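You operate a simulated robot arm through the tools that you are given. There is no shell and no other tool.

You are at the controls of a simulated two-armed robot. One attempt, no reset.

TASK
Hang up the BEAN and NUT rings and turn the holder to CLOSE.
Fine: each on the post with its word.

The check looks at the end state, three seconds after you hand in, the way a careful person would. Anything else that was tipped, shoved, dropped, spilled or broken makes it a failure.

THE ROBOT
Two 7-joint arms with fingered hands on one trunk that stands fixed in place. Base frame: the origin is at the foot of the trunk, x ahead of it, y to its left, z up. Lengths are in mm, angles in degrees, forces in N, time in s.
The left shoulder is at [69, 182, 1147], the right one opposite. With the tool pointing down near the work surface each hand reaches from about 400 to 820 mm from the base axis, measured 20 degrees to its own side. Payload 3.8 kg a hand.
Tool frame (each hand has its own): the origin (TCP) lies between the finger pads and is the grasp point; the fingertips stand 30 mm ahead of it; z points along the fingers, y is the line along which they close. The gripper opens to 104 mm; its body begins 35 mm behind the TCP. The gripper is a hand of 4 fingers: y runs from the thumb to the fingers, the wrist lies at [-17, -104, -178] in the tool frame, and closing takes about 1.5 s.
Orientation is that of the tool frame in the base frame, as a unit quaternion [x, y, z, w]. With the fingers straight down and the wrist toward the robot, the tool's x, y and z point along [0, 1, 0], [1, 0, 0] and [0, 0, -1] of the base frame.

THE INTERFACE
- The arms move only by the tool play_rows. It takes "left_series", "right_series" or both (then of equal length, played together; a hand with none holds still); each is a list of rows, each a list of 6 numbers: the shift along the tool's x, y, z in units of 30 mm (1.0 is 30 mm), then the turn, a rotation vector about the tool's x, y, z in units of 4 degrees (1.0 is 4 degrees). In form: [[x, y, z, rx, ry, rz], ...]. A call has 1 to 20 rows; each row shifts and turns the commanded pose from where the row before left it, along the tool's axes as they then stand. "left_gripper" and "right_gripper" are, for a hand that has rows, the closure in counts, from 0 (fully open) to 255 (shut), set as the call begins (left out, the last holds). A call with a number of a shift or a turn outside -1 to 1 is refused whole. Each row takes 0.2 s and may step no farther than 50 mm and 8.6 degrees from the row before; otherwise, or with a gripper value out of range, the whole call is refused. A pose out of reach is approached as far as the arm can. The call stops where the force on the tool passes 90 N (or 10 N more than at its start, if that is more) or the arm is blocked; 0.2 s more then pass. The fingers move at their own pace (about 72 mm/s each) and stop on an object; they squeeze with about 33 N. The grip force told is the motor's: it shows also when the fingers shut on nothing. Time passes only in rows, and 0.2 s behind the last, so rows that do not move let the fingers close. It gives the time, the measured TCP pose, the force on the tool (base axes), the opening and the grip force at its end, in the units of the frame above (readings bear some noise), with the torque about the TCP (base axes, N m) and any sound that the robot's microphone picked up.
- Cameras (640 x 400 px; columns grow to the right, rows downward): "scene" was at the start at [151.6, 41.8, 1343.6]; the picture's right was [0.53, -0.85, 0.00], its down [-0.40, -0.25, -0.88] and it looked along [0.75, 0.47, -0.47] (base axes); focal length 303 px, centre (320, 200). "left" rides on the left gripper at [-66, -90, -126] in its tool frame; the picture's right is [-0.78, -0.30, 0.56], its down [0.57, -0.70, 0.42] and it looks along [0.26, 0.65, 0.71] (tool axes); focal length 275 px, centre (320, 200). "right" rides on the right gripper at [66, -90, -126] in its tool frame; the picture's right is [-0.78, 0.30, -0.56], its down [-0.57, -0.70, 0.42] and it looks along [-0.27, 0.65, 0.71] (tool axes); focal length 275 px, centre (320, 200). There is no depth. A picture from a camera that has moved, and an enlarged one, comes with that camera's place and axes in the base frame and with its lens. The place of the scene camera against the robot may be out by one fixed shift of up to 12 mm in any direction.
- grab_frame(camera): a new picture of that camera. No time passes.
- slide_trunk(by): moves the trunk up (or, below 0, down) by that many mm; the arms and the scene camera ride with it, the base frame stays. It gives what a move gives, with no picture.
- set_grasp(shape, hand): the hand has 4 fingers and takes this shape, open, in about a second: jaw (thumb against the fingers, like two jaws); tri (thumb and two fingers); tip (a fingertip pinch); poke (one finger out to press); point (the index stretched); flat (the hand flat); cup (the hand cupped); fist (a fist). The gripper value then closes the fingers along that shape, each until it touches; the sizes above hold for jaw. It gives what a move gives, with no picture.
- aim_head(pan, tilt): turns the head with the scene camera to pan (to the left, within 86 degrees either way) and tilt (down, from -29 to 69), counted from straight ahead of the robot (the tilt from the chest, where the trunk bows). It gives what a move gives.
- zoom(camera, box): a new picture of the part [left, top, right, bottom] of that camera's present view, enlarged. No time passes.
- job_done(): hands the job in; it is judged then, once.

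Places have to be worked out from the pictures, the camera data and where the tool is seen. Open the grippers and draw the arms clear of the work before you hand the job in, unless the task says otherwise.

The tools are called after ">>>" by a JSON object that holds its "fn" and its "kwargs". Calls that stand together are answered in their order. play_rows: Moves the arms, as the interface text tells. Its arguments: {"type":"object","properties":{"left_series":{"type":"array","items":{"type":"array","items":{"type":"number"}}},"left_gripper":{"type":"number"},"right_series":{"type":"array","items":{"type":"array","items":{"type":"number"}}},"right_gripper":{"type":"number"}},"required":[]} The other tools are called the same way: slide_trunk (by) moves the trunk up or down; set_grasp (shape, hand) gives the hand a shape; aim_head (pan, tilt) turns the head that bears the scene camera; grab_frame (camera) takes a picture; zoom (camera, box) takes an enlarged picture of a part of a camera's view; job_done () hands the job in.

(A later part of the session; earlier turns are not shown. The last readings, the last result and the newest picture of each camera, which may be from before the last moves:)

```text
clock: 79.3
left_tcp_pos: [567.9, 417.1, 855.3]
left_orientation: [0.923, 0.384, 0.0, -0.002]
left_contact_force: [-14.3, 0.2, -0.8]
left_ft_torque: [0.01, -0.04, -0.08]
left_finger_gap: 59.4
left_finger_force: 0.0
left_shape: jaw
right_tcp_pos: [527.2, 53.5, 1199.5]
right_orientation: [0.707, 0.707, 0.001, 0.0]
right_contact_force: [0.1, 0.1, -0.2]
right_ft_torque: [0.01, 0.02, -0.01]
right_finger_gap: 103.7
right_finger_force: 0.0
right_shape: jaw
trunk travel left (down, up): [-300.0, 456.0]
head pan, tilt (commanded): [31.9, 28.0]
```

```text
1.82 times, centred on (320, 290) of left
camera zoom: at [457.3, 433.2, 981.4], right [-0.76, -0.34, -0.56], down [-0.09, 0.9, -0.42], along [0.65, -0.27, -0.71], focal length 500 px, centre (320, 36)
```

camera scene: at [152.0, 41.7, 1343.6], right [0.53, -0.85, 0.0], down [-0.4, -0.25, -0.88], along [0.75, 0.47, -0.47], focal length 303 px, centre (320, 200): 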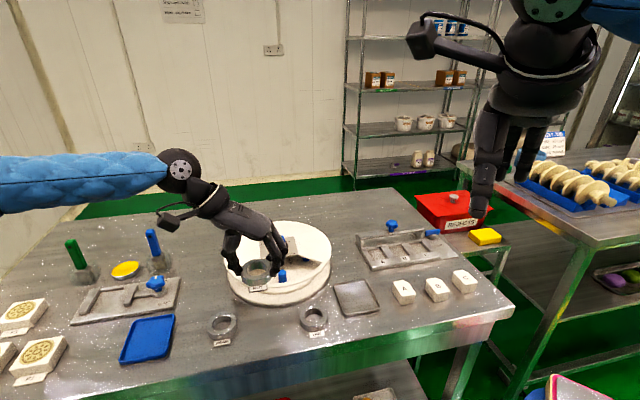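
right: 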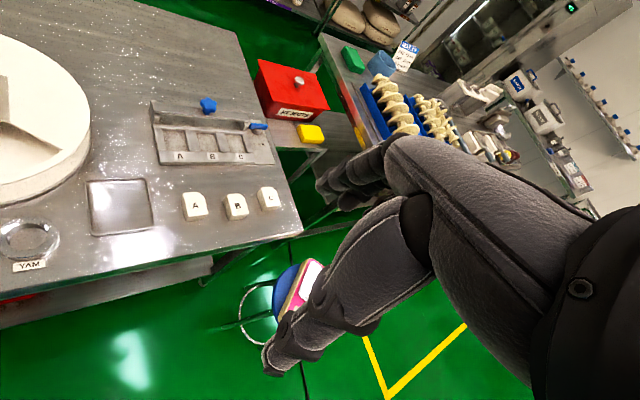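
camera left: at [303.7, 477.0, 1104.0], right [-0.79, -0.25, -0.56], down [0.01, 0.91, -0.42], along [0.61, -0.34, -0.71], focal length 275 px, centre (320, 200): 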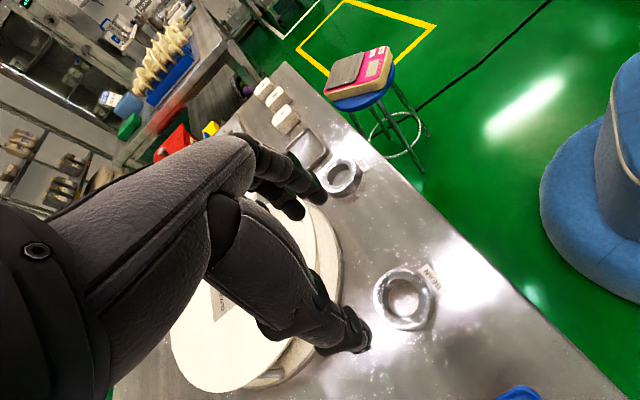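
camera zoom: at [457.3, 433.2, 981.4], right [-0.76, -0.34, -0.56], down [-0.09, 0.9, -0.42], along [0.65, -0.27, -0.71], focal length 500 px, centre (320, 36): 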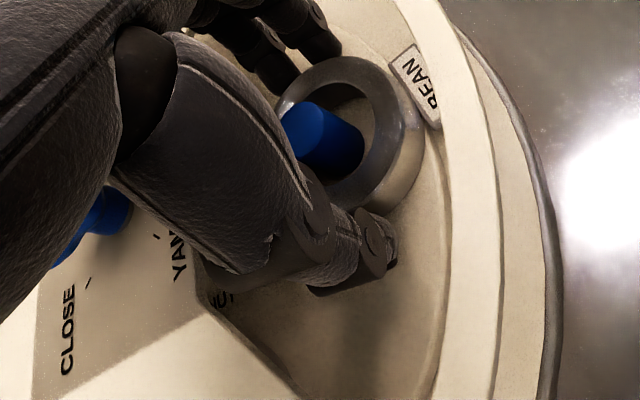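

The BEAN ring is released on the post; a finger lightly presses the window edge (14 N). I'll shift 5 mm away and rise straight up.

>>> {"fn": "play_rows", "kwargs": {"left_series": [[-0.12, -0.12, 0, 0, 0, 0], [0, 0, 0, 0, 0, 0], [0, 0, -0.15, 0, 0, 0], [0, 0, -0.3, 0, 0, 0], [0, 0, -0.5, 0, 0, 0]]}}

>>> {"fn": "zoom", "kwargs": {"camera": "scene", "box": [225, 215, 335, 300]}}

>>> {"fn": "zoom", "kwargs": {"camera": "left", "box": [200, 180, 440, 400]}}

```text
clock: 80.5
left_tcp_pos: [563.2, 416.1, 883.8]
left_orientation: [0.923, 0.384, 0.0, -0.001]
left_contact_force: [0.2, 0.3, -0.7]
left_ft_torque: [0.01, 0.02, -0.02]
left_finger_gap: 59.5
left_finger_force: 0.1
left_shape: jaw
right_tcp_pos: [527.0, 54.3, 1199.4]
right_orientation: [0.707, 0.707, 0.0, 0.0]
right_contact_force: [-0.6, 0.2, -0.4]
right_ft_torque: [0.01, 0.01, 0.02]
right_finger_gap: 103.8
right_finger_force: 0.0
right_shape: jaw
trunk travel left (down, up): [-300.0, 456.0]
head pan, tilt (commanded): [31.9, 28.0]
```

```text
4.71 times, centred on (280, 258) of scene
camera zoom: at [151.5, 41.6, 1343.7], right [0.53, -0.85, 0.0], down [-0.4, -0.25, -0.88], along [0.75, 0.47, -0.47], focal length 1424 px, centre (508, -71)
```

zoom: 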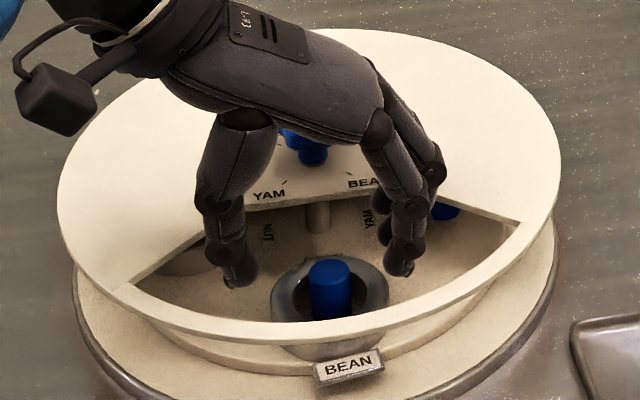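

```text
1.82 times, centred on (320, 290) of left
camera zoom: at [453.4, 432.3, 1009.8], right [-0.76, -0.34, -0.56], down [-0.09, 0.9, -0.42], along [0.65, -0.27, -0.71], focal length 500 px, centre (320, 36)
```

zoom: 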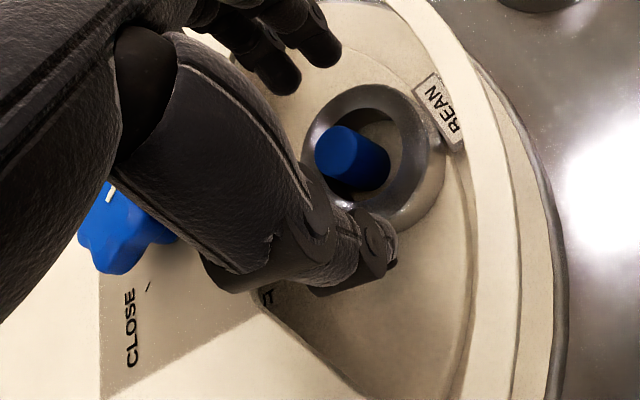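

Both rings are on their posts; I'll rise to z≈990 and take a close look at how the BEAN ring sits.

>>> {"fn": "play_rows", "kwargs": {"left_series": [[0, 0, -0.9, 0, 0, 0], [0, 0, -0.9, 0, 0, 0], [0, 0, -0.9, 0, 0, 0], [0, 0, -0.8, 0, 0, 0], [0, 0, 0, 0, 0, 0]], "left_gripper": 0}}

>>> {"fn": "zoom", "kwargs": {"camera": "scene", "box": [245, 245, 325, 300]}}

>>> {"fn": "zoom", "kwargs": {"camera": "left", "box": [330, 200, 490, 340]}}

```text
clock: 81.7
left_tcp_pos: [563.0, 416.3, 988.9]
left_orientation: [0.923, 0.385, 0.0, -0.001]
left_contact_force: [-0.9, 0.3, 0.4]
left_ft_torque: [-0.03, -0.01, 0.0]
left_finger_gap: 103.5
left_finger_force: 0.0
left_shape: jaw
right_tcp_pos: [529.1, 54.4, 1198.7]
right_orientation: [0.707, 0.707, 0.0, -0.001]
right_contact_force: [0.0, -0.1, -1.3]
right_ft_torque: [0.02, -0.01, 0.0]
right_finger_gap: 103.7
right_finger_force: 0.1
right_shape: jaw
trunk travel left (down, up): [-300.0, 456.0]
head pan, tilt (commanded): [31.9, 28.0]
```

```text
7.27 times, centred on (285, 272) of scene
camera zoom: at [151.7, 41.9, 1343.6], right [0.53, -0.85, 0.0], down [-0.4, -0.25, -0.88], along [0.75, 0.47, -0.47], focal length 2202 px, centre (574, -327)
```

zoom: 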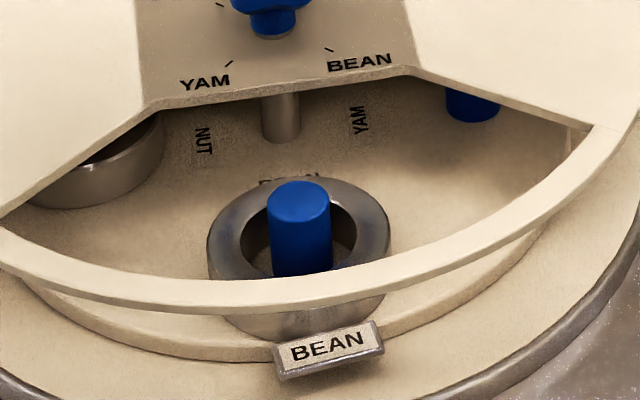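

```text
2.86 times, centred on (410, 270) of left
camera zoom: at [453.0, 432.9, 1115.1], right [-0.76, -0.34, -0.56], down [-0.09, 0.9, -0.42], along [0.65, -0.27, -0.71], focal length 786 px, centre (63, 0)
```

zoom: 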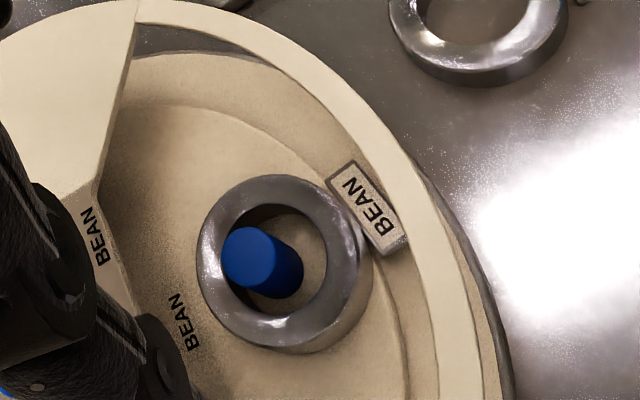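

Both rings sit flat on their own posts. To reach CLOSE I'll turn the knob back counter-clockwise 180° through the already travelled range, in two 90° grips; first I'll go over the knob at yaw ≈ -40°.

>>> {"fn": "play_rows", "kwargs": {"left_series": [[0, 0, 0, 0, 0, -0.7], [0, 0, 0, 0, 0, -0.5], [0.885, 0.142, 0.2, 0, 0, 0], [0.885, 0.142, 0.2, 0, 0, 0], [0.885, 0.142, 0.2, 0, 0, 0], [0, 0, 0, 0, 0, 0]]}}

>>> {"fn": "grab_frame", "kwargs": {"camera": "left"}}

>>> {"fn": "zoom", "kwargs": {"camera": "scene", "box": [230, 200, 330, 290]}}

```text
clock: 83.1
left_tcp_pos: [625.6, 469.9, 971.7]
left_orientation: [0.906, 0.422, -0.001, 0.0]
left_contact_force: [0.1, 0.1, -0.4]
left_ft_torque: [0.0, 0.0, -0.02]
left_finger_gap: 103.8
left_finger_force: 0.0
left_shape: jaw
right_tcp_pos: [528.8, 53.8, 1198.8]
right_orientation: [0.707, 0.707, 0.001, -0.001]
right_contact_force: [-0.3, 0.0, 0.6]
right_ft_torque: [0.01, -0.01, -0.01]
right_finger_gap: 103.7
right_finger_force: 0.1
right_shape: jaw
trunk travel left (down, up): [-300.0, 456.0]
head pan, tilt (commanded): [31.9, 28.0]
```

```text
taken
camera left: at [512.9, 477.1, 1097.8], right [-0.73, -0.4, -0.56], down [-0.17, 0.89, -0.42], along [0.67, -0.21, -0.71], focal length 275 px, centre (320, 200)
```

left: 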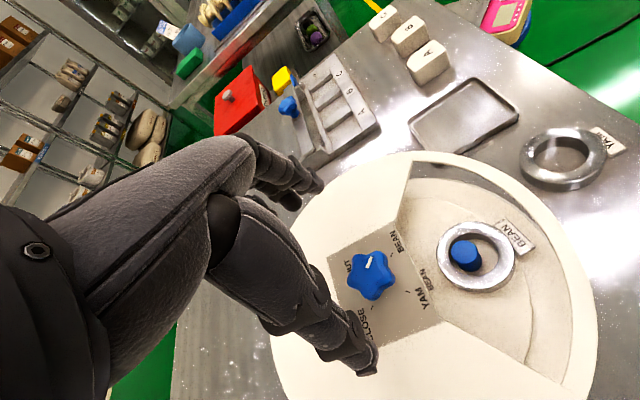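

```text
4.44 times, centred on (280, 245) of scene
camera zoom: at [151.3, 41.8, 1343.7], right [0.53, -0.85, 0.0], down [-0.4, -0.25, -0.88], along [0.75, 0.47, -0.47], focal length 1345 px, centre (498, 0)
```

zoom: 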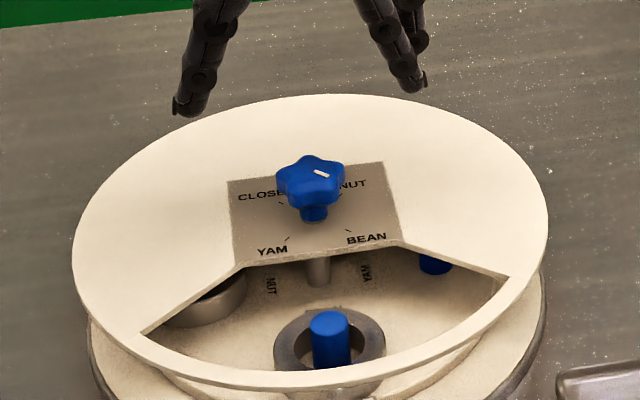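

Aligned over the knob. I'll descend to z≈898.5 and close on it.

>>> {"fn": "play_rows", "kwargs": {"left_series": [[0, 0, 0.61, 0, 0, 0], [0, 0, 0.61, 0, 0, 0], [0, 0, 0.61, 0, 0, 0], [0, 0, 0.6, 0, 0, 0], [0, 0, 0, 0, 0, 0]]}}

>>> {"fn": "play_rows", "kwargs": {"left_series": [[0, 0, 0, 0, 0, 0], [0, 0, 0, 0, 0, 0], [0, 0, 0, 0, 0, 0], [0, 0, 0, 0, 0, 0], [0, 0, 0, 0, 0, 0], [0, 0, 0, 0, 0, 0], [0, 0, 0, 0, 0, 0], [0, 0, 0, 0, 0, 0]], "left_gripper": 255}}

>>> {"fn": "zoom", "kwargs": {"camera": "scene", "box": [230, 200, 330, 290]}}

```text
clock: 84.3
left_tcp_pos: [626.2, 469.9, 899.3]
left_orientation: [0.907, 0.422, 0.0, 0.0]
left_contact_force: [0.2, -0.3, -0.3]
left_ft_torque: [0.02, 0.01, 0.04]
left_finger_gap: 103.5
left_finger_force: 0.1
left_shape: jaw
right_tcp_pos: [529.5, 53.0, 1197.4]
right_orientation: [0.707, 0.707, 0.0, 0.0]
right_contact_force: [0.3, -0.6, 0.5]
right_ft_torque: [0.0, 0.0, -0.02]
right_finger_gap: 103.7
right_finger_force: 0.1
right_shape: jaw
trunk travel left (down, up): [-300.0, 456.0]
head pan, tilt (commanded): [31.9, 28.0]
```

```text
clock: 86.1
left_tcp_pos: [624.6, 469.5, 895.6]
left_orientation: [0.906, 0.422, -0.001, -0.002]
left_contact_force: [-7.1, 3.8, -11.8]
left_ft_torque: [0.08, 0.15, -0.06]
left_finger_gap: 24.5
left_finger_force: 33.2
left_shape: jaw
right_tcp_pos: [529.2, 55.0, 1198.8]
right_orientation: [0.707, 0.707, -0.001, -0.001]
right_contact_force: [-0.2, 0.0, -0.7]
right_ft_torque: [0.0, 0.01, -0.01]
right_finger_gap: 103.6
right_finger_force: 0.1
right_shape: jaw
trunk travel left (down, up): [-300.0, 456.0]
head pan, tilt (commanded): [31.9, 28.0]
```

```text
4.44 times, centred on (280, 245) of scene
camera zoom: at [151.9, 43.1, 1343.4], right [0.53, -0.85, 0.0], down [-0.4, -0.25, -0.88], along [0.75, 0.47, -0.47], focal length 1345 px, centre (498, 0)
```

zoom: 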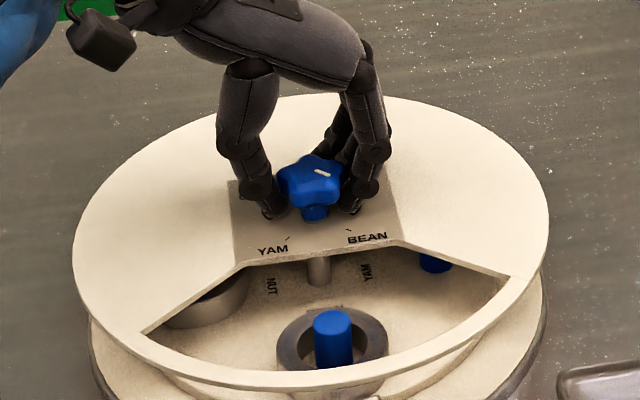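

Knob is gripped. I'll turn counter-clockwise, first 20° to check, watching force.

>>> {"fn": "play_rows", "kwargs": {"left_series": [[0, 0, 0.04, 0, 0, -1], [0, 0, 0.04, 0, 0, -1], [0, 0, 0, 0, 0, -1], [0, 0, 0, 0, 0, -1], [0, 0, 0, 0, 0, -1]]}}

>>> {"fn": "zoom", "kwargs": {"camera": "scene", "box": [230, 200, 330, 290]}}

```text
clock: 87.3
left_tcp_pos: [622.7, 470.4, 896.4]
left_orientation: [0.819, 0.574, 0.001, -0.001]
left_contact_force: [-11.6, 8.6, -3.9]
left_ft_torque: [0.09, 0.24, -0.06]
left_finger_gap: 24.6
left_finger_force: 33.0
left_shape: jaw
right_tcp_pos: [526.5, 55.9, 1198.6]
right_orientation: [0.707, 0.707, -0.001, 0.0]
right_contact_force: [-0.6, -0.1, 0.2]
right_ft_torque: [0.02, 0.0, -0.02]
right_finger_gap: 103.6
right_finger_force: 0.0
right_shape: jaw
trunk travel left (down, up): [-300.0, 456.0]
head pan, tilt (commanded): [31.9, 28.0]
```

```text
4.44 times, centred on (280, 245) of scene
camera zoom: at [150.7, 43.0, 1343.7], right [0.53, -0.85, 0.0], down [-0.4, -0.25, -0.88], along [0.75, 0.47, -0.47], focal length 1345 px, centre (498, 0)
```

zoom: 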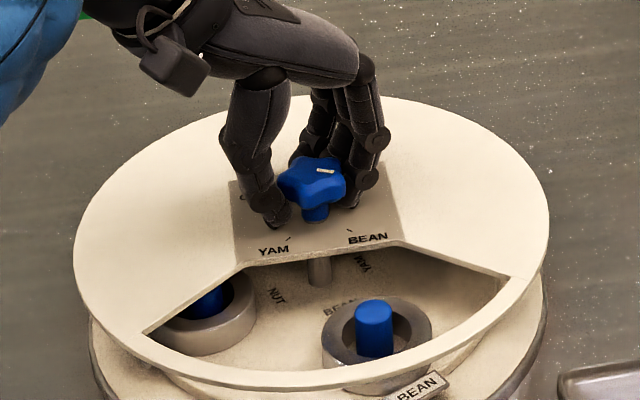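

Turning smoothly with both rings aboard. Continue 80° counter-clockwise.

>>> {"fn": "play_rows", "kwargs": {"left_series": [[0, 0, 0, 0, 0, -1], [0, 0, 0, 0, 0, -1], [0, 0, 0, 0, 0, -1], [0, 0, 0, 0, 0, -1], [0, 0, 0, 0, 0, -1], [0, 0, 0, 0, 0, -1], [0, 0, 0, 0, 0, -1], [0, 0, 0, 0, 0, -1], [0, 0, 0, 0, 0, -1], [0, 0, 0, 0, 0, -1], [0, 0, 0, 0, 0, -1], [0, 0, 0, 0, 0, -1], [0, 0, 0, 0, 0, -1], [0, 0, 0, 0, 0, -1], [0, 0, 0, 0, 0, -1], [0, 0, 0, 0, 0, -1], [0, 0, 0, 0, 0, -1], [0, 0, 0, 0, 0, -1], [0, 0, 0, 0, 0, -1], [0, 0, 0, 0, 0, -1]]}}

>>> {"fn": "zoom", "kwargs": {"camera": "scene", "box": [230, 200, 330, 290]}}

>>> {"fn": "grab_frame", "kwargs": {"camera": "left"}}

```text
clock: 91.5
left_tcp_pos: [622.4, 468.4, 894.7]
left_orientation: [0.258, 0.966, -0.001, -0.001]
left_contact_force: [-23.3, -5.0, -5.4]
left_ft_torque: [-0.2, 0.39, -0.04]
left_finger_gap: 24.3
left_finger_force: 32.9
left_shape: jaw
right_tcp_pos: [526.7, 53.3, 1198.5]
right_orientation: [0.707, 0.707, 0.0, 0.001]
right_contact_force: [-0.1, 0.6, 0.2]
right_ft_torque: [0.01, -0.04, 0.0]
right_finger_gap: 103.6
right_finger_force: 0.1
right_shape: jaw
trunk travel left (down, up): [-300.0, 456.0]
head pan, tilt (commanded): [31.9, 28.0]
```

```text
4.44 times, centred on (280, 245) of scene
camera zoom: at [149.4, 41.5, 1343.9], right [0.53, -0.85, 0.0], down [-0.4, -0.25, -0.88], along [0.75, 0.47, -0.47], focal length 1345 px, centre (498, 0)
```

zoom: 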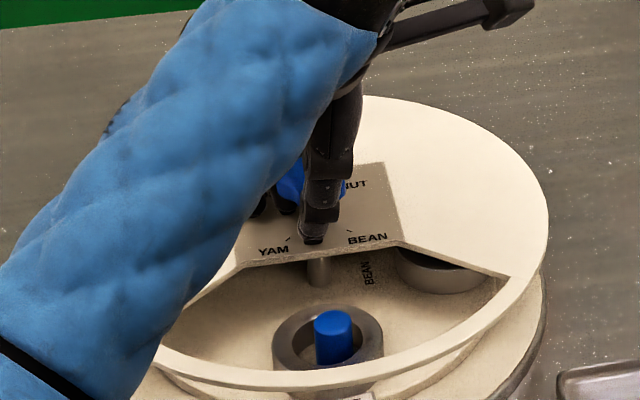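

```text
taken
camera left: at [635.9, 358.6, 1021.5], right [0.52, -0.64, -0.56], down [-0.85, -0.32, -0.42], along [0.09, 0.69, -0.71], focal length 275 px, centre (320, 200)
```

left: 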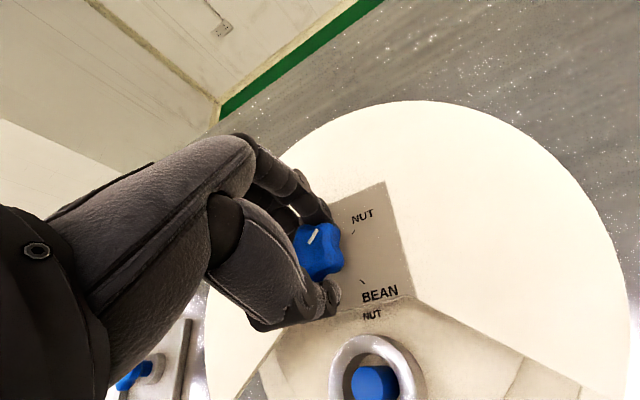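

The holder is back at NUT with the rings in place. I'll release, lift, and swing the hand back to yaw ≈ -30° for the last quarter turn.

>>> {"fn": "play_rows", "kwargs": {"left_series": [[0, 0, 0, 0, 0, 0], [0, 0, 0, 0, 0, 0], [0, 0, 0, 0, 0, 0], [0, 0, 0, 0, 0, 0], [0, 0, 0, 0, 0, 0], [0, 0, 0, 0, 0, 0], [0, 0, -0.5, 0, 0, 0], [0, 0, -1, 0, 0, 0], [0, 0, -0.9, 0, 0, 0], [0, 0, 0, 0, 0, 0]], "left_gripper": 0}}

>>> {"fn": "play_rows", "kwargs": {"left_series": [[0, 0, 0, 0, 0, 1], [0, 0, 0, 0, 0, 1], [0, 0, 0, 0, 0, 1], [0, 0, 0, 0, 0, 1], [0, 0, 0, 0, 0, 1], [0, 0, 0, 0, 0, 1], [0, 0, 0, 0, 0, 1], [0, 0, 0, 0, 0, 1], [0, 0, 0, 0, 0, 1], [0, 0, 0, 0, 0, 1], [0, 0, 0, 0, 0, 1], [0, 0, 0, 0, 0, 1], [0, 0, 0, 0, 0, 1], [0, 0, 0, 0, 0, 1], [0, 0, 0, 0, 0, 1], [0, 0, 0, 0, 0, 1], [0, 0, 0, 0, 0, 1], [0, 0, 0, 0, 0, 1], [0, 0, 0, 0, 0, 1], [0, 0, 0, 0, 0, 1]]}}

>>> {"fn": "grab_frame", "kwargs": {"camera": "left"}}

>>> {"fn": "grab_frame", "kwargs": {"camera": "scene"}}

```text
clock: 93.7
left_tcp_pos: [625.3, 470.7, 966.5]
left_orientation: [0.259, 0.966, 0.001, 0.0]
left_contact_force: [1.0, 0.3, -0.2]
left_ft_torque: [0.01, 0.02, 0.01]
left_finger_gap: 103.7
left_finger_force: 0.0
left_shape: jaw
right_tcp_pos: [528.9, 54.6, 1198.3]
right_orientation: [0.707, 0.707, -0.002, -0.001]
right_contact_force: [0.6, -0.2, 0.2]
right_ft_torque: [0.02, 0.02, -0.03]
right_finger_gap: 103.6
right_finger_force: 0.0
right_shape: jaw
trunk travel left (down, up): [-300.0, 456.0]
head pan, tilt (commanded): [31.9, 28.0]
```

```text
clock: 97.9
left_tcp_pos: [624.9, 470.1, 968.7]
left_orientation: [0.82, 0.572, 0.0, 0.0]
left_contact_force: [-0.2, -0.4, 0.5]
left_ft_torque: [-0.01, 0.02, -0.02]
left_finger_gap: 104.0
left_finger_force: 0.1
left_shape: jaw
right_tcp_pos: [528.7, 54.6, 1197.8]
right_orientation: [0.707, 0.707, -0.001, 0.001]
right_contact_force: [-0.2, -0.1, 0.2]
right_ft_torque: [-0.01, 0.02, 0.0]
right_finger_gap: 103.6
right_finger_force: 0.0
right_shape: jaw
trunk travel left (down, up): [-300.0, 456.0]
head pan, tilt (commanded): [31.9, 28.0]
```

```text
taken
camera left: at [518.1, 438.0, 1093.4], right [-0.54, -0.63, -0.56], down [-0.46, 0.78, -0.42], along [0.7, 0.03, -0.71], focal length 275 px, centre (320, 200)
```

left: 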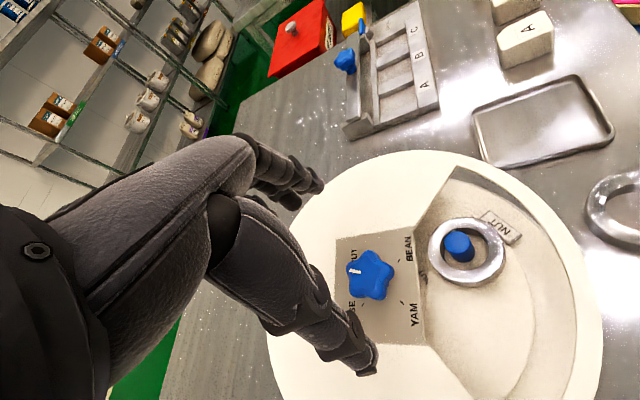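

```text
taken
camera scene: at [151.7, 41.8, 1343.6], right [0.53, -0.85, 0.0], down [-0.4, -0.25, -0.88], along [0.75, 0.47, -0.47], focal length 303 px, centre (320, 200)
```

scene: 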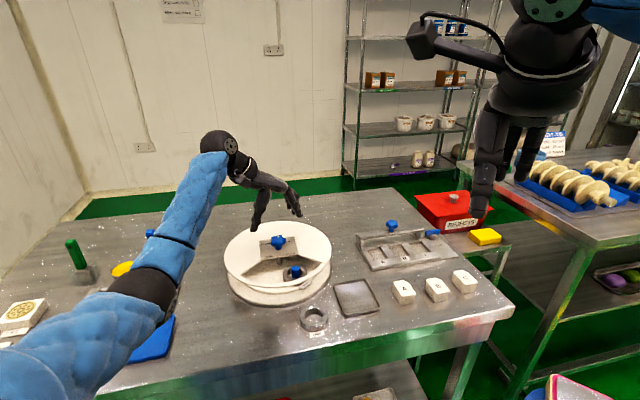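

The holder is at NUT, both rings in place. I'll swing 12° more, lower onto the knob and close.

>>> {"fn": "play_rows", "kwargs": {"left_series": [[0, 0, 0, 0, 0, 1], [0, 0, 0, 0, 0, 1], [0, 0, 0, 0, 0, 1], [0, 0, 0.58, 0, 0, 0], [0, 0, 0.58, 0, 0, 0], [0, 0, 0.58, 0, 0, 0], [0, 0, 0.58, 0, 0, 0], [0, 0, 0, 0, 0, 0]]}}

>>> {"fn": "zoom", "kwargs": {"camera": "scene", "box": [230, 200, 330, 290]}}

>>> {"fn": "grab_frame", "kwargs": {"camera": "left"}}

```text
clock: 99.7
left_tcp_pos: [627.8, 471.0, 898.3]
left_orientation: [0.875, 0.485, 0.001, 0.0]
left_contact_force: [0.1, 0.2, 0.2]
left_ft_torque: [-0.01, 0.0, 0.03]
left_finger_gap: 103.5
left_finger_force: 0.0
left_shape: jaw
right_tcp_pos: [528.5, 54.3, 1199.7]
right_orientation: [0.708, 0.707, -0.001, 0.0]
right_contact_force: [1.3, -0.6, 0.7]
right_ft_torque: [-0.01, -0.03, 0.0]
right_finger_gap: 103.8
right_finger_force: 0.2
right_shape: jaw
trunk travel left (down, up): [-300.0, 456.0]
head pan, tilt (commanded): [31.9, 28.0]
```

```text
4.44 times, centred on (280, 245) of scene
camera zoom: at [151.6, 41.7, 1343.7], right [0.53, -0.85, 0.0], down [-0.4, -0.25, -0.88], along [0.75, 0.47, -0.47], focal length 1345 px, centre (498, 0)
```

zoom: 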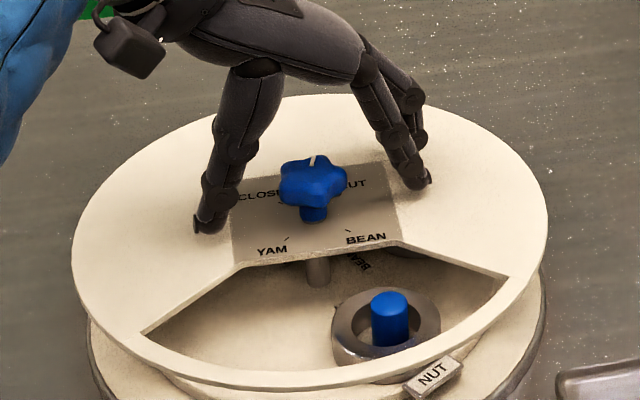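

```text
taken
camera left: at [516.0, 461.6, 1024.4], right [-0.66, -0.5, -0.56], down [-0.29, 0.86, -0.42], along [0.69, -0.12, -0.71], focal length 275 px, centre (320, 200)
```

left: 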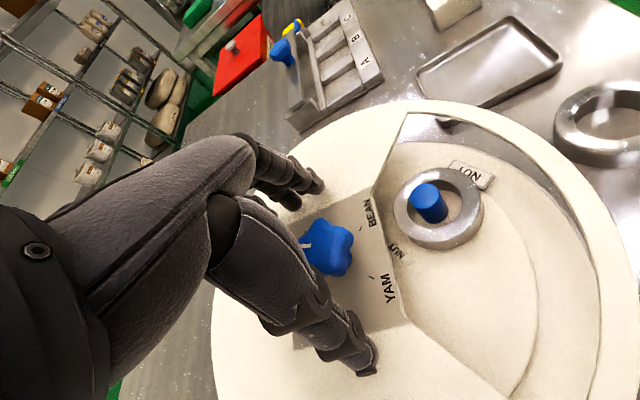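

The carousel drifted ~18° further toward CLOSE on the last release, so about 72° remain. I'll close on the knob now.

>>> {"fn": "play_rows", "kwargs": {"left_series": [[0, 0, 0, 0, 0, 0], [0, 0, 0, 0, 0, 0], [0, 0, 0, 0, 0, 0], [0, 0, 0, 0, 0, 0], [0, 0, 0, 0, 0, 0], [0, 0, 0, 0, 0, 0], [0, 0, 0, 0, 0, 0], [0, 0, 0, 0, 0, 0]], "left_gripper": 255}}

>>> {"fn": "zoom", "kwargs": {"camera": "scene", "box": [230, 200, 330, 290]}}

>>> {"fn": "zoom", "kwargs": {"camera": "left", "box": [250, 160, 430, 310]}}

```text
clock: 101.5
left_tcp_pos: [627.1, 470.7, 896.1]
left_orientation: [0.875, 0.484, -0.001, -0.001]
left_contact_force: [-8.9, 2.6, -13.0]
left_ft_torque: [0.05, 0.14, -0.08]
left_finger_gap: 22.9
left_finger_force: 33.2
left_shape: jaw
right_tcp_pos: [529.3, 54.7, 1198.2]
right_orientation: [0.708, 0.707, -0.002, -0.001]
right_contact_force: [-0.5, 0.6, -0.6]
right_ft_torque: [0.01, -0.01, -0.04]
right_finger_gap: 103.8
right_finger_force: 0.0
right_shape: jaw
trunk travel left (down, up): [-300.0, 456.0]
head pan, tilt (commanded): [31.9, 28.0]
```

```text
4.44 times, centred on (280, 245) of scene
camera zoom: at [151.8, 43.0, 1343.4], right [0.53, -0.85, 0.0], down [-0.4, -0.25, -0.88], along [0.75, 0.47, -0.47], focal length 1345 px, centre (498, 0)
```

zoom: 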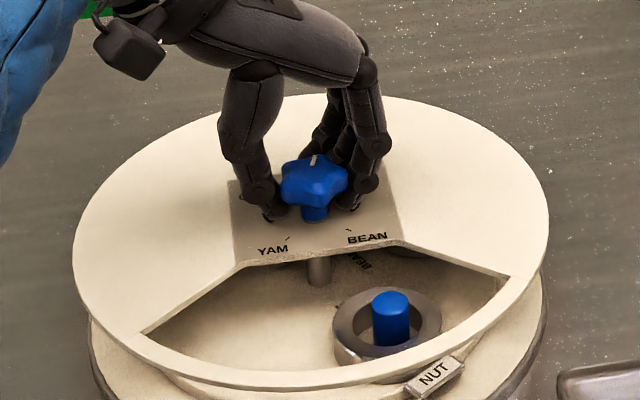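

```text
2.67 times, centred on (340, 235) of left
camera zoom: at [515.8, 462.7, 1023.0], right [-0.67, -0.5, -0.55], down [-0.29, 0.86, -0.42], along [0.69, -0.12, -0.72], focal length 734 px, centre (267, 107)
```

zoom: 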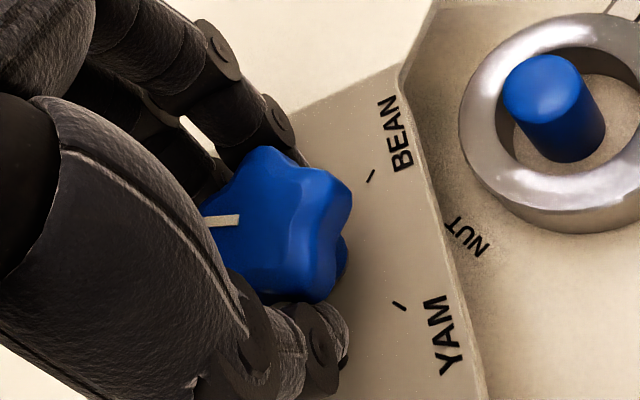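

The NUT post is at about azimuth 251°, so roughly 64° remain to CLOSE. I'll turn 60° counter-clockwise and check.

>>> {"fn": "play_rows", "kwargs": {"left_series": [[0, 0, 0.04, 0, 0, -1], [0, 0, 0.04, 0, 0, -1], [0, 0, 0, 0, 0, -1], [0, 0, 0, 0, 0, -1], [0, 0, 0, 0, 0, -1], [0, 0, 0, 0, 0, -1], [0, 0, 0, 0, 0, -1], [0, 0, 0, 0, 0, -1], [0, 0, 0, 0, 0, -1], [0, 0, 0, 0, 0, -1], [0, 0, 0, 0, 0, -1], [0, 0, 0, 0, 0, -1], [0, 0, 0, 0, 0, -1], [0, 0, 0, 0, 0, -1], [0, 0, 0, 0, 0, -1], [0, 0, 0, 0, 0, 0]]}}

>>> {"fn": "zoom", "kwargs": {"camera": "scene", "box": [230, 200, 330, 290]}}

>>> {"fn": "grab_frame", "kwargs": {"camera": "left"}}

```text
clock: 104.9
left_tcp_pos: [624.0, 472.0, 894.9]
left_orientation: [0.514, 0.858, -0.001, -0.001]
left_contact_force: [-18.7, 6.8, -3.9]
left_ft_torque: [0.02, 0.35, -0.07]
left_finger_gap: 23.0
left_finger_force: 33.3
left_shape: jaw
right_tcp_pos: [526.5, 53.8, 1199.9]
right_orientation: [0.707, 0.707, 0.0, 0.0]
right_contact_force: [0.7, 0.5, 0.4]
right_ft_torque: [-0.02, 0.0, 0.03]
right_finger_gap: 103.7
right_finger_force: 0.1
right_shape: jaw
trunk travel left (down, up): [-300.0, 456.0]
head pan, tilt (commanded): [31.9, 28.0]
```

```text
4.44 times, centred on (280, 245) of scene
camera zoom: at [149.7, 42.8, 1343.8], right [0.53, -0.85, 0.0], down [-0.4, -0.25, -0.88], along [0.75, 0.47, -0.47], focal length 1345 px, centre (498, 0)
```

zoom: 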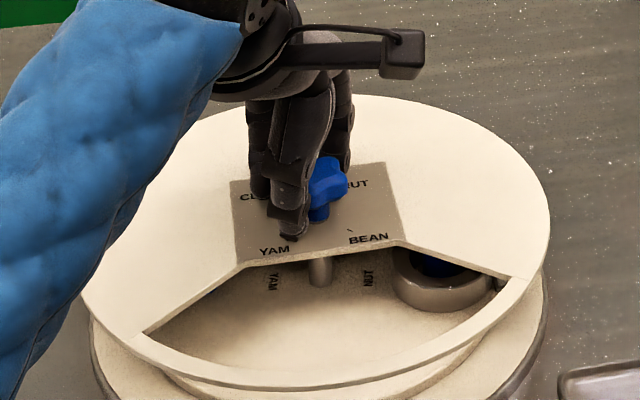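

```text
taken
camera left: at [575.2, 369.9, 1021.4], right [0.1, -0.82, -0.56], down [-0.89, 0.17, -0.42], along [0.45, 0.54, -0.71], focal length 275 px, centre (320, 200)
```

left: 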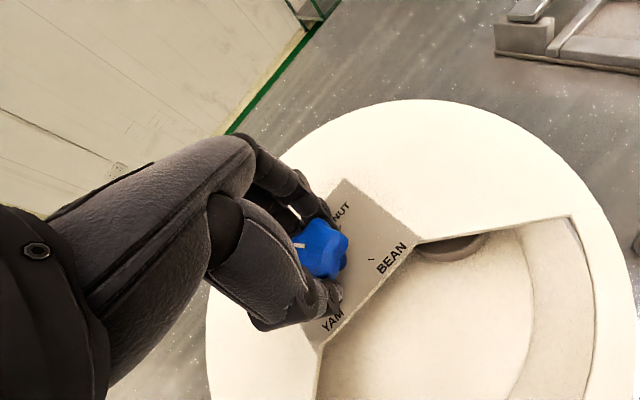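

Close to CLOSE now. I'll take the same enlarged view as at the start to compare the disc labels with the original CLOSE state.

>>> {"fn": "zoom", "kwargs": {"camera": "scene", "box": [245, 225, 315, 270]}}

>>> {"fn": "zoom", "kwargs": {"camera": "left", "box": [270, 180, 430, 340]}}

```text
8.89 times, centred on (280, 248) of scene
camera zoom: at [149.7, 42.8, 1343.8], right [0.53, -0.85, 0.0], down [-0.4, -0.25, -0.88], along [0.75, 0.47, -0.47], focal length 2691 px, centre (676, -222)
```

zoom: 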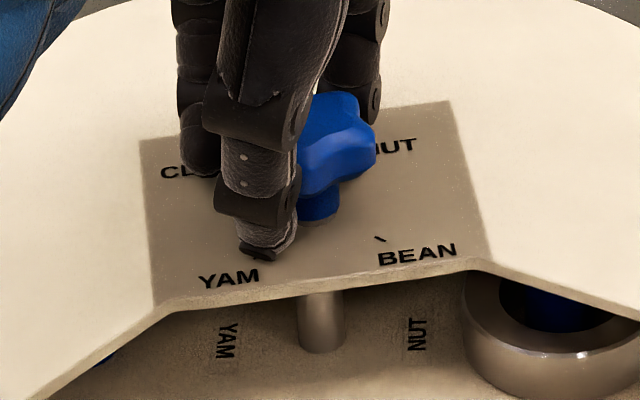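

```text
2.50 times, centred on (350, 260) of left
camera zoom: at [575.2, 369.9, 1021.4], right [0.1, -0.82, -0.56], down [-0.89, 0.17, -0.42], along [0.45, 0.54, -0.71], focal length 688 px, centre (245, 50)
```

zoom: 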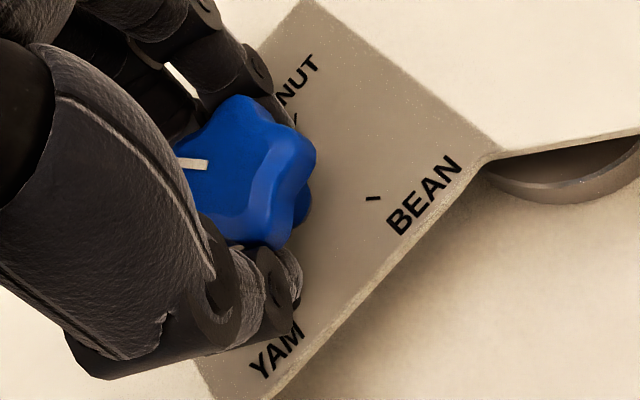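

By ray-casting, the pointer is at azimuth ≈76° while the CLOSE mark is at 90° (ticks at 0/90/180/270 about hub (627, 472.5)); labels agree. I'll turn 12° more counter-clockwise and re-measure.

>>> {"fn": "play_rows", "kwargs": {"left_series": [[0, 0, 0, 0, 0, -1], [0, 0, 0, 0, 0, -1], [0, 0, 0, 0, 0, -1], [0, 0, 0, 0, 0, 0], [0, 0, 0, 0, 0, 0]]}}

>>> {"fn": "zoom", "kwargs": {"camera": "scene", "box": [245, 225, 315, 270]}}

>>> {"fn": "zoom", "kwargs": {"camera": "left", "box": [270, 180, 430, 340]}}

```text
clock: 106.1
left_tcp_pos: [622.7, 471.1, 894.7]
left_orientation: [0.421, 0.907, -0.001, -0.001]
left_contact_force: [-19.2, 5.5, -7.2]
left_ft_torque: [0.0, 0.32, -0.06]
left_finger_gap: 22.9
left_finger_force: 32.1
left_shape: jaw
right_tcp_pos: [527.9, 55.1, 1200.2]
right_orientation: [0.707, 0.707, -0.001, 0.0]
right_contact_force: [0.9, -0.2, -0.2]
right_ft_torque: [-0.03, -0.01, -0.02]
right_finger_gap: 103.7
right_finger_force: 0.1
right_shape: jaw
trunk travel left (down, up): [-300.0, 456.0]
head pan, tilt (commanded): [31.9, 28.0]
```

```text
8.89 times, centred on (280, 248) of scene
camera zoom: at [150.0, 43.0, 1343.7], right [0.53, -0.85, 0.0], down [-0.4, -0.25, -0.88], along [0.75, 0.47, -0.47], focal length 2691 px, centre (676, -222)
```

zoom: 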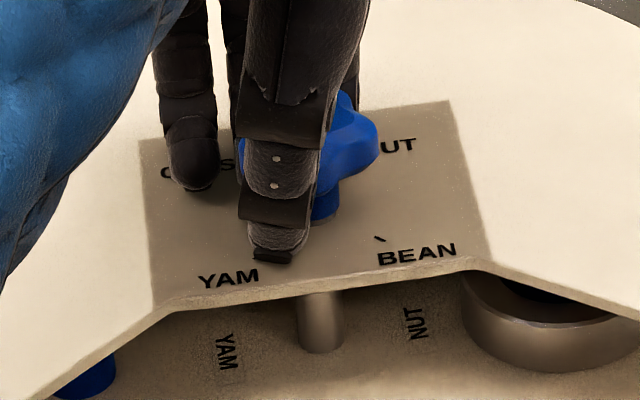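

```text
2.50 times, centred on (350, 260) of left
camera zoom: at [597.1, 361.9, 1021.5], right [0.27, -0.79, -0.56], down [-0.91, -0.01, -0.42], along [0.32, 0.62, -0.72], focal length 688 px, centre (245, 50)
```

zoom: 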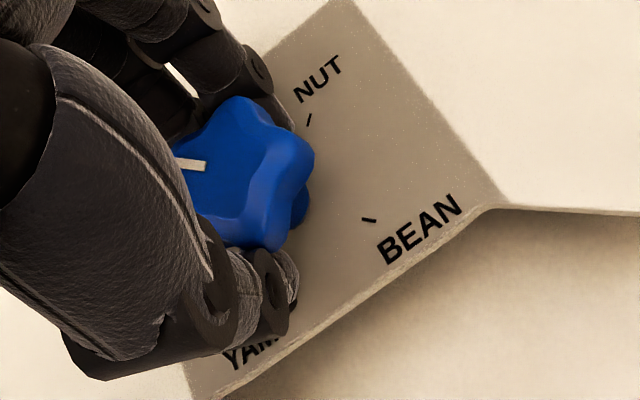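

The disc labels now match the original CLOSE view. Before letting go I'll relieve the ~20 N side force by easing the hand 4 mm in -x, then check nothing turned.

>>> {"fn": "play_rows", "kwargs": {"left_series": [[0.05, -0.06, 0, 0, 0, 0], [0.05, -0.06, 0, 0, 0, 0], [0, 0, 0, 0, 0, 0]]}}

>>> {"fn": "zoom", "kwargs": {"camera": "scene", "box": [245, 225, 315, 270]}}

```text
clock: 106.9
left_tcp_pos: [620.0, 470.1, 895.0]
left_orientation: [0.423, 0.906, 0.0, 0.0]
left_contact_force: [-4.2, 5.7, -6.8]
left_ft_torque: [0.0, 0.15, -0.06]
left_finger_gap: 22.6
left_finger_force: 33.0
left_shape: jaw
right_tcp_pos: [528.7, 55.1, 1198.9]
right_orientation: [0.707, 0.707, -0.001, 0.001]
right_contact_force: [0.5, -0.3, -0.3]
right_ft_torque: [0.02, 0.03, -0.01]
right_finger_gap: 103.7
right_finger_force: 0.0
right_shape: jaw
trunk travel left (down, up): [-300.0, 456.0]
head pan, tilt (commanded): [31.9, 28.0]
```

```text
8.89 times, centred on (280, 248) of scene
camera zoom: at [151.9, 42.9, 1343.6], right [0.53, -0.85, 0.0], down [-0.4, -0.25, -0.88], along [0.75, 0.47, -0.47], focal length 2691 px, centre (676, -222)
```

zoom: 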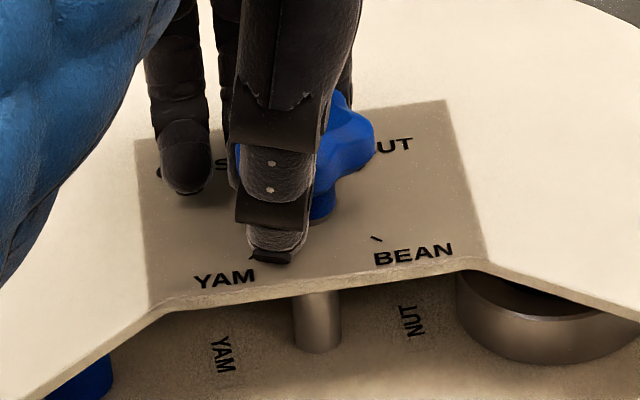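

Side force is down to ~7 N and the labels match the original CLOSE picture within a pixel or three. Now I'll open the hand gradually, first just a little.

>>> {"fn": "play_rows", "kwargs": {"left_series": [[0, 0, 0, 0, 0, 0], [0, 0, 0, 0, 0, 0]], "left_gripper": 188}}

>>> {"fn": "zoom", "kwargs": {"camera": "scene", "box": [245, 225, 315, 270]}}

>>> {"fn": "zoom", "kwargs": {"camera": "left", "box": [270, 180, 430, 340]}}

```text
clock: 107.5
left_tcp_pos: [621.9, 468.8, 896.4]
left_orientation: [0.424, 0.906, 0.001, 0.002]
left_contact_force: [-1.1, -0.5, 0.2]
left_ft_torque: [-0.01, 0.04, -0.03]
left_finger_gap: 27.7
left_finger_force: 0.0
left_shape: jaw
right_tcp_pos: [528.9, 53.6, 1199.1]
right_orientation: [0.707, 0.707, 0.0, 0.0]
right_contact_force: [-0.4, -0.1, 1.0]
right_ft_torque: [-0.03, -0.01, -0.05]
right_finger_gap: 103.6
right_finger_force: 0.1
right_shape: jaw
trunk travel left (down, up): [-300.0, 456.0]
head pan, tilt (commanded): [31.9, 28.0]
```

```text
8.89 times, centred on (280, 248) of scene
camera zoom: at [151.6, 41.5, 1343.7], right [0.53, -0.85, 0.0], down [-0.4, -0.25, -0.88], along [0.75, 0.47, -0.47], focal length 2691 px, centre (676, -222)
```

zoom: 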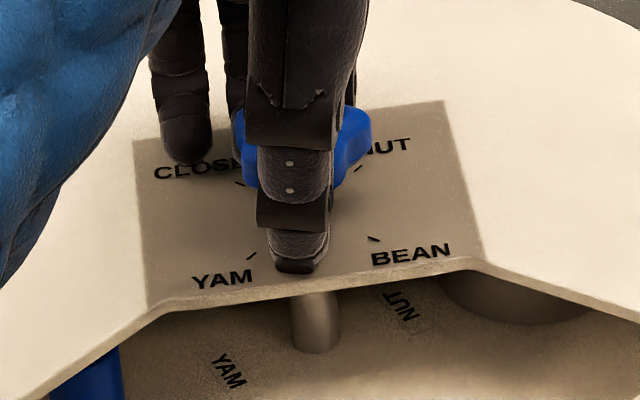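

```text
2.50 times, centred on (350, 260) of left
camera zoom: at [594.1, 359.9, 1022.6], right [0.27, -0.79, -0.56], down [-0.9, -0.01, -0.43], along [0.33, 0.62, -0.71], focal length 688 px, centre (245, 50)
```

zoom: 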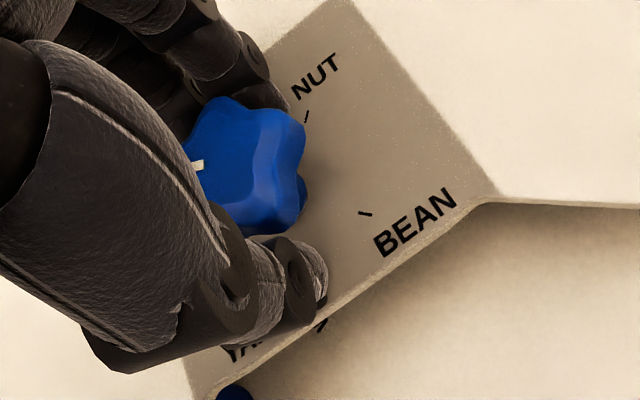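

On opening, the squeeze kicked the carousel ~20° further counter-clockwise. The hand now loosely cages the knob (no squeeze), so I'll use it as a loose wrench: turn the hand slowly clockwise and watch the labels come back.

>>> {"fn": "play_rows", "kwargs": {"left_series": [[0, 0, 0, 0, 0, 0.4], [0, 0, 0, 0, 0, 0.4], [0, 0, 0, 0, 0, 0.4], [0, 0, 0, 0, 0, 0.4], [0, 0, 0, 0, 0, 0.4], [0, 0, 0, 0, 0, 0]]}}

>>> {"fn": "zoom", "kwargs": {"camera": "scene", "box": [245, 225, 315, 270]}}

>>> {"fn": "zoom", "kwargs": {"camera": "left", "box": [270, 180, 430, 340]}}

```text
clock: 108.9
left_tcp_pos: [620.0, 467.5, 896.8]
left_orientation: [0.486, 0.874, 0.001, 0.001]
left_contact_force: [0.4, -2.4, 6.4]
left_ft_torque: [-0.17, 0.08, 0.03]
left_finger_gap: 28.2
left_finger_force: 0.0
left_shape: jaw
right_tcp_pos: [528.4, 53.4, 1199.4]
right_orientation: [0.707, 0.707, 0.0, 0.0]
right_contact_force: [0.4, 0.2, -0.3]
right_ft_torque: [0.0, -0.01, -0.01]
right_finger_gap: 103.7
right_finger_force: 0.1
right_shape: jaw
trunk travel left (down, up): [-300.0, 456.0]
head pan, tilt (commanded): [31.9, 28.0]
```

```text
8.89 times, centred on (280, 248) of scene
camera zoom: at [151.0, 41.0, 1343.8], right [0.53, -0.85, 0.0], down [-0.4, -0.25, -0.88], along [0.75, 0.47, -0.47], focal length 2691 px, centre (676, -222)
```

zoom: 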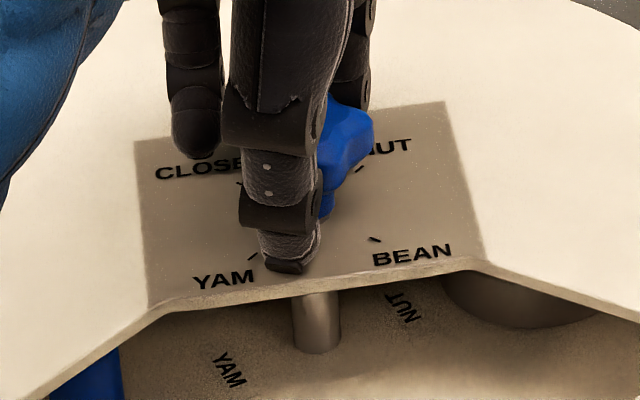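

```text
2.50 times, centred on (350, 260) of left
camera zoom: at [579.1, 365.1, 1021.9], right [0.16, -0.81, -0.56], down [-0.9, 0.12, -0.43], along [0.41, 0.57, -0.71], focal length 688 px, centre (245, 50)
```

zoom: 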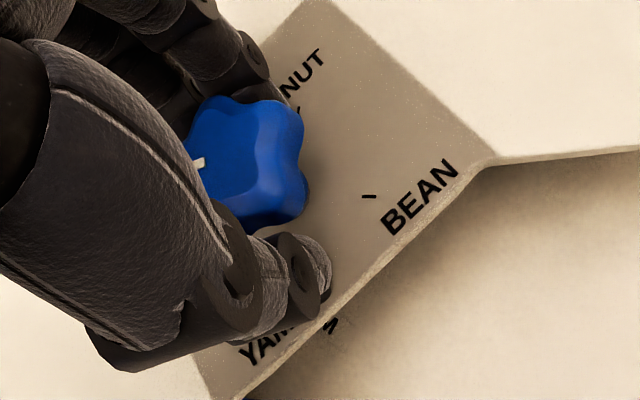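

The hand has slack and hasn't engaged yet (thumb tip brushing the plate). I'll raise 2 mm and continue slowly clockwise.

>>> {"fn": "play_rows", "kwargs": {"left_series": [[0, 0, -0.07, 0, 0, 0.4], [0, 0, 0, 0, 0, 0.4], [0, 0, 0, 0, 0, 0.4], [0, 0, 0, 0, 0, 0.4], [0, 0, 0, 0, 0, 0.4], [0, 0, 0, 0, 0, 0]]}}

>>> {"fn": "zoom", "kwargs": {"camera": "scene", "box": [245, 225, 315, 270]}}

>>> {"fn": "zoom", "kwargs": {"camera": "left", "box": [270, 180, 430, 340]}}

```text
clock: 110.3
left_tcp_pos: [620.4, 470.0, 897.3]
left_orientation: [0.545, 0.839, 0.001, 0.0]
left_contact_force: [-0.1, -0.2, -1.4]
left_ft_torque: [0.01, 0.0, -0.03]
left_finger_gap: 27.7
left_finger_force: 0.2
left_shape: jaw
right_tcp_pos: [528.9, 53.9, 1198.2]
right_orientation: [0.707, 0.707, -0.001, 0.0]
right_contact_force: [0.3, -0.1, 0.0]
right_ft_torque: [-0.02, 0.02, 0.02]
right_finger_gap: 103.7
right_finger_force: 0.0
right_shape: jaw
trunk travel left (down, up): [-300.0, 456.0]
head pan, tilt (commanded): [31.9, 28.0]
```

```text
8.89 times, centred on (280, 248) of scene
camera zoom: at [151.8, 41.8, 1343.6], right [0.53, -0.85, 0.0], down [-0.4, -0.25, -0.88], along [0.75, 0.47, -0.47], focal length 2691 px, centre (676, -222)
```

zoom: 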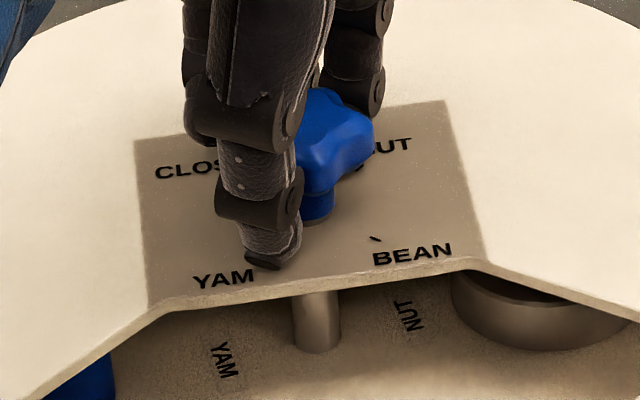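

```text
2.50 times, centred on (350, 260) of left
camera zoom: at [565.3, 372.5, 1023.4], right [0.04, -0.83, -0.56], down [-0.87, 0.24, -0.42], along [0.48, 0.51, -0.71], focal length 688 px, centre (245, 50)
```

zoom: 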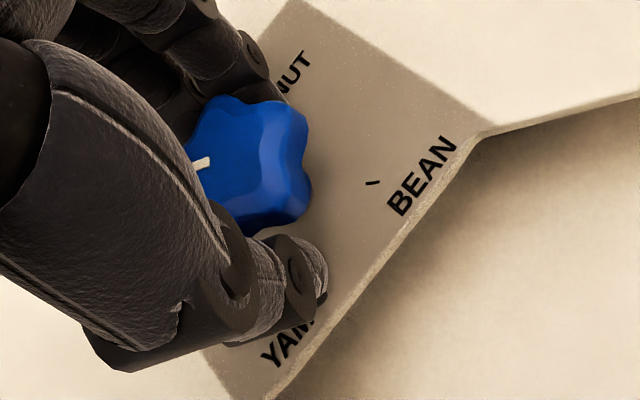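

It works: the carousel is following. Labels need about 9° more clockwise; I'll do 8° slowly.

>>> {"fn": "play_rows", "kwargs": {"left_series": [[0, 0, 0, 0, 0, 0.3], [0, 0, 0, 0, 0, 0.3], [0, 0, 0, 0, 0, 0.3], [0, 0, 0, 0, 0, 0.3], [0, 0, 0, 0, 0, 0.3], [0, 0, 0, 0, 0, 0.3], [0, 0, 0, 0, 0, 0.2], [0, 0, 0, 0, 0, 0]]}}

>>> {"fn": "zoom", "kwargs": {"camera": "scene", "box": [245, 225, 315, 270]}}

>>> {"fn": "zoom", "kwargs": {"camera": "left", "box": [270, 180, 430, 340]}}

```text
clock: 112.1
left_tcp_pos: [620.8, 469.8, 896.8]
left_orientation: [0.602, 0.798, 0.0, 0.0]
left_contact_force: [0.9, 0.0, -1.0]
left_ft_torque: [-0.04, 0.03, 0.05]
left_finger_gap: 27.7
left_finger_force: 0.1
left_shape: jaw
right_tcp_pos: [528.6, 52.9, 1198.7]
right_orientation: [0.707, 0.707, 0.0, 0.0]
right_contact_force: [-0.9, -0.3, 0.2]
right_ft_torque: [0.0, 0.0, -0.03]
right_finger_gap: 103.5
right_finger_force: 0.1
right_shape: jaw
trunk travel left (down, up): [-300.0, 456.0]
head pan, tilt (commanded): [31.9, 28.0]
```

```text
8.89 times, centred on (280, 248) of scene
camera zoom: at [151.6, 41.8, 1343.6], right [0.53, -0.85, 0.0], down [-0.4, -0.25, -0.88], along [0.75, 0.47, -0.47], focal length 2691 px, centre (676, -222)
```

zoom: 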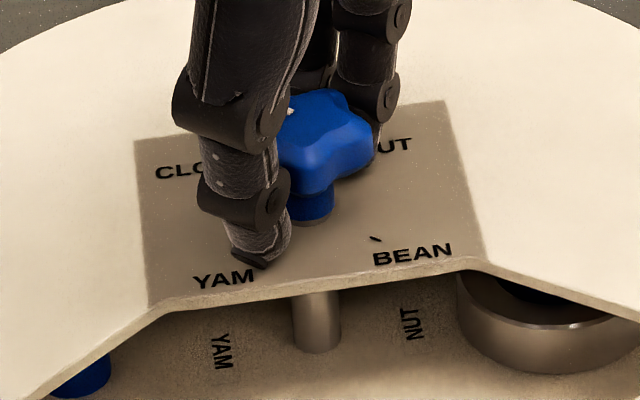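

```text
2.50 times, centred on (350, 260) of left
camera zoom: at [552.5, 381.2, 1023.2], right [-0.07, -0.83, -0.56], down [-0.83, 0.36, -0.42], along [0.55, 0.43, -0.71], focal length 688 px, centre (245, 50)
```

zoom: 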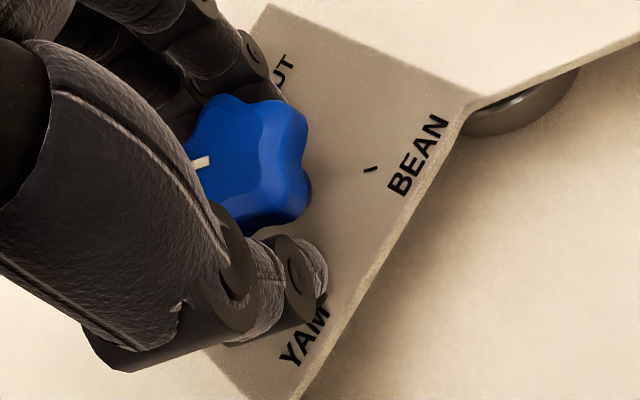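

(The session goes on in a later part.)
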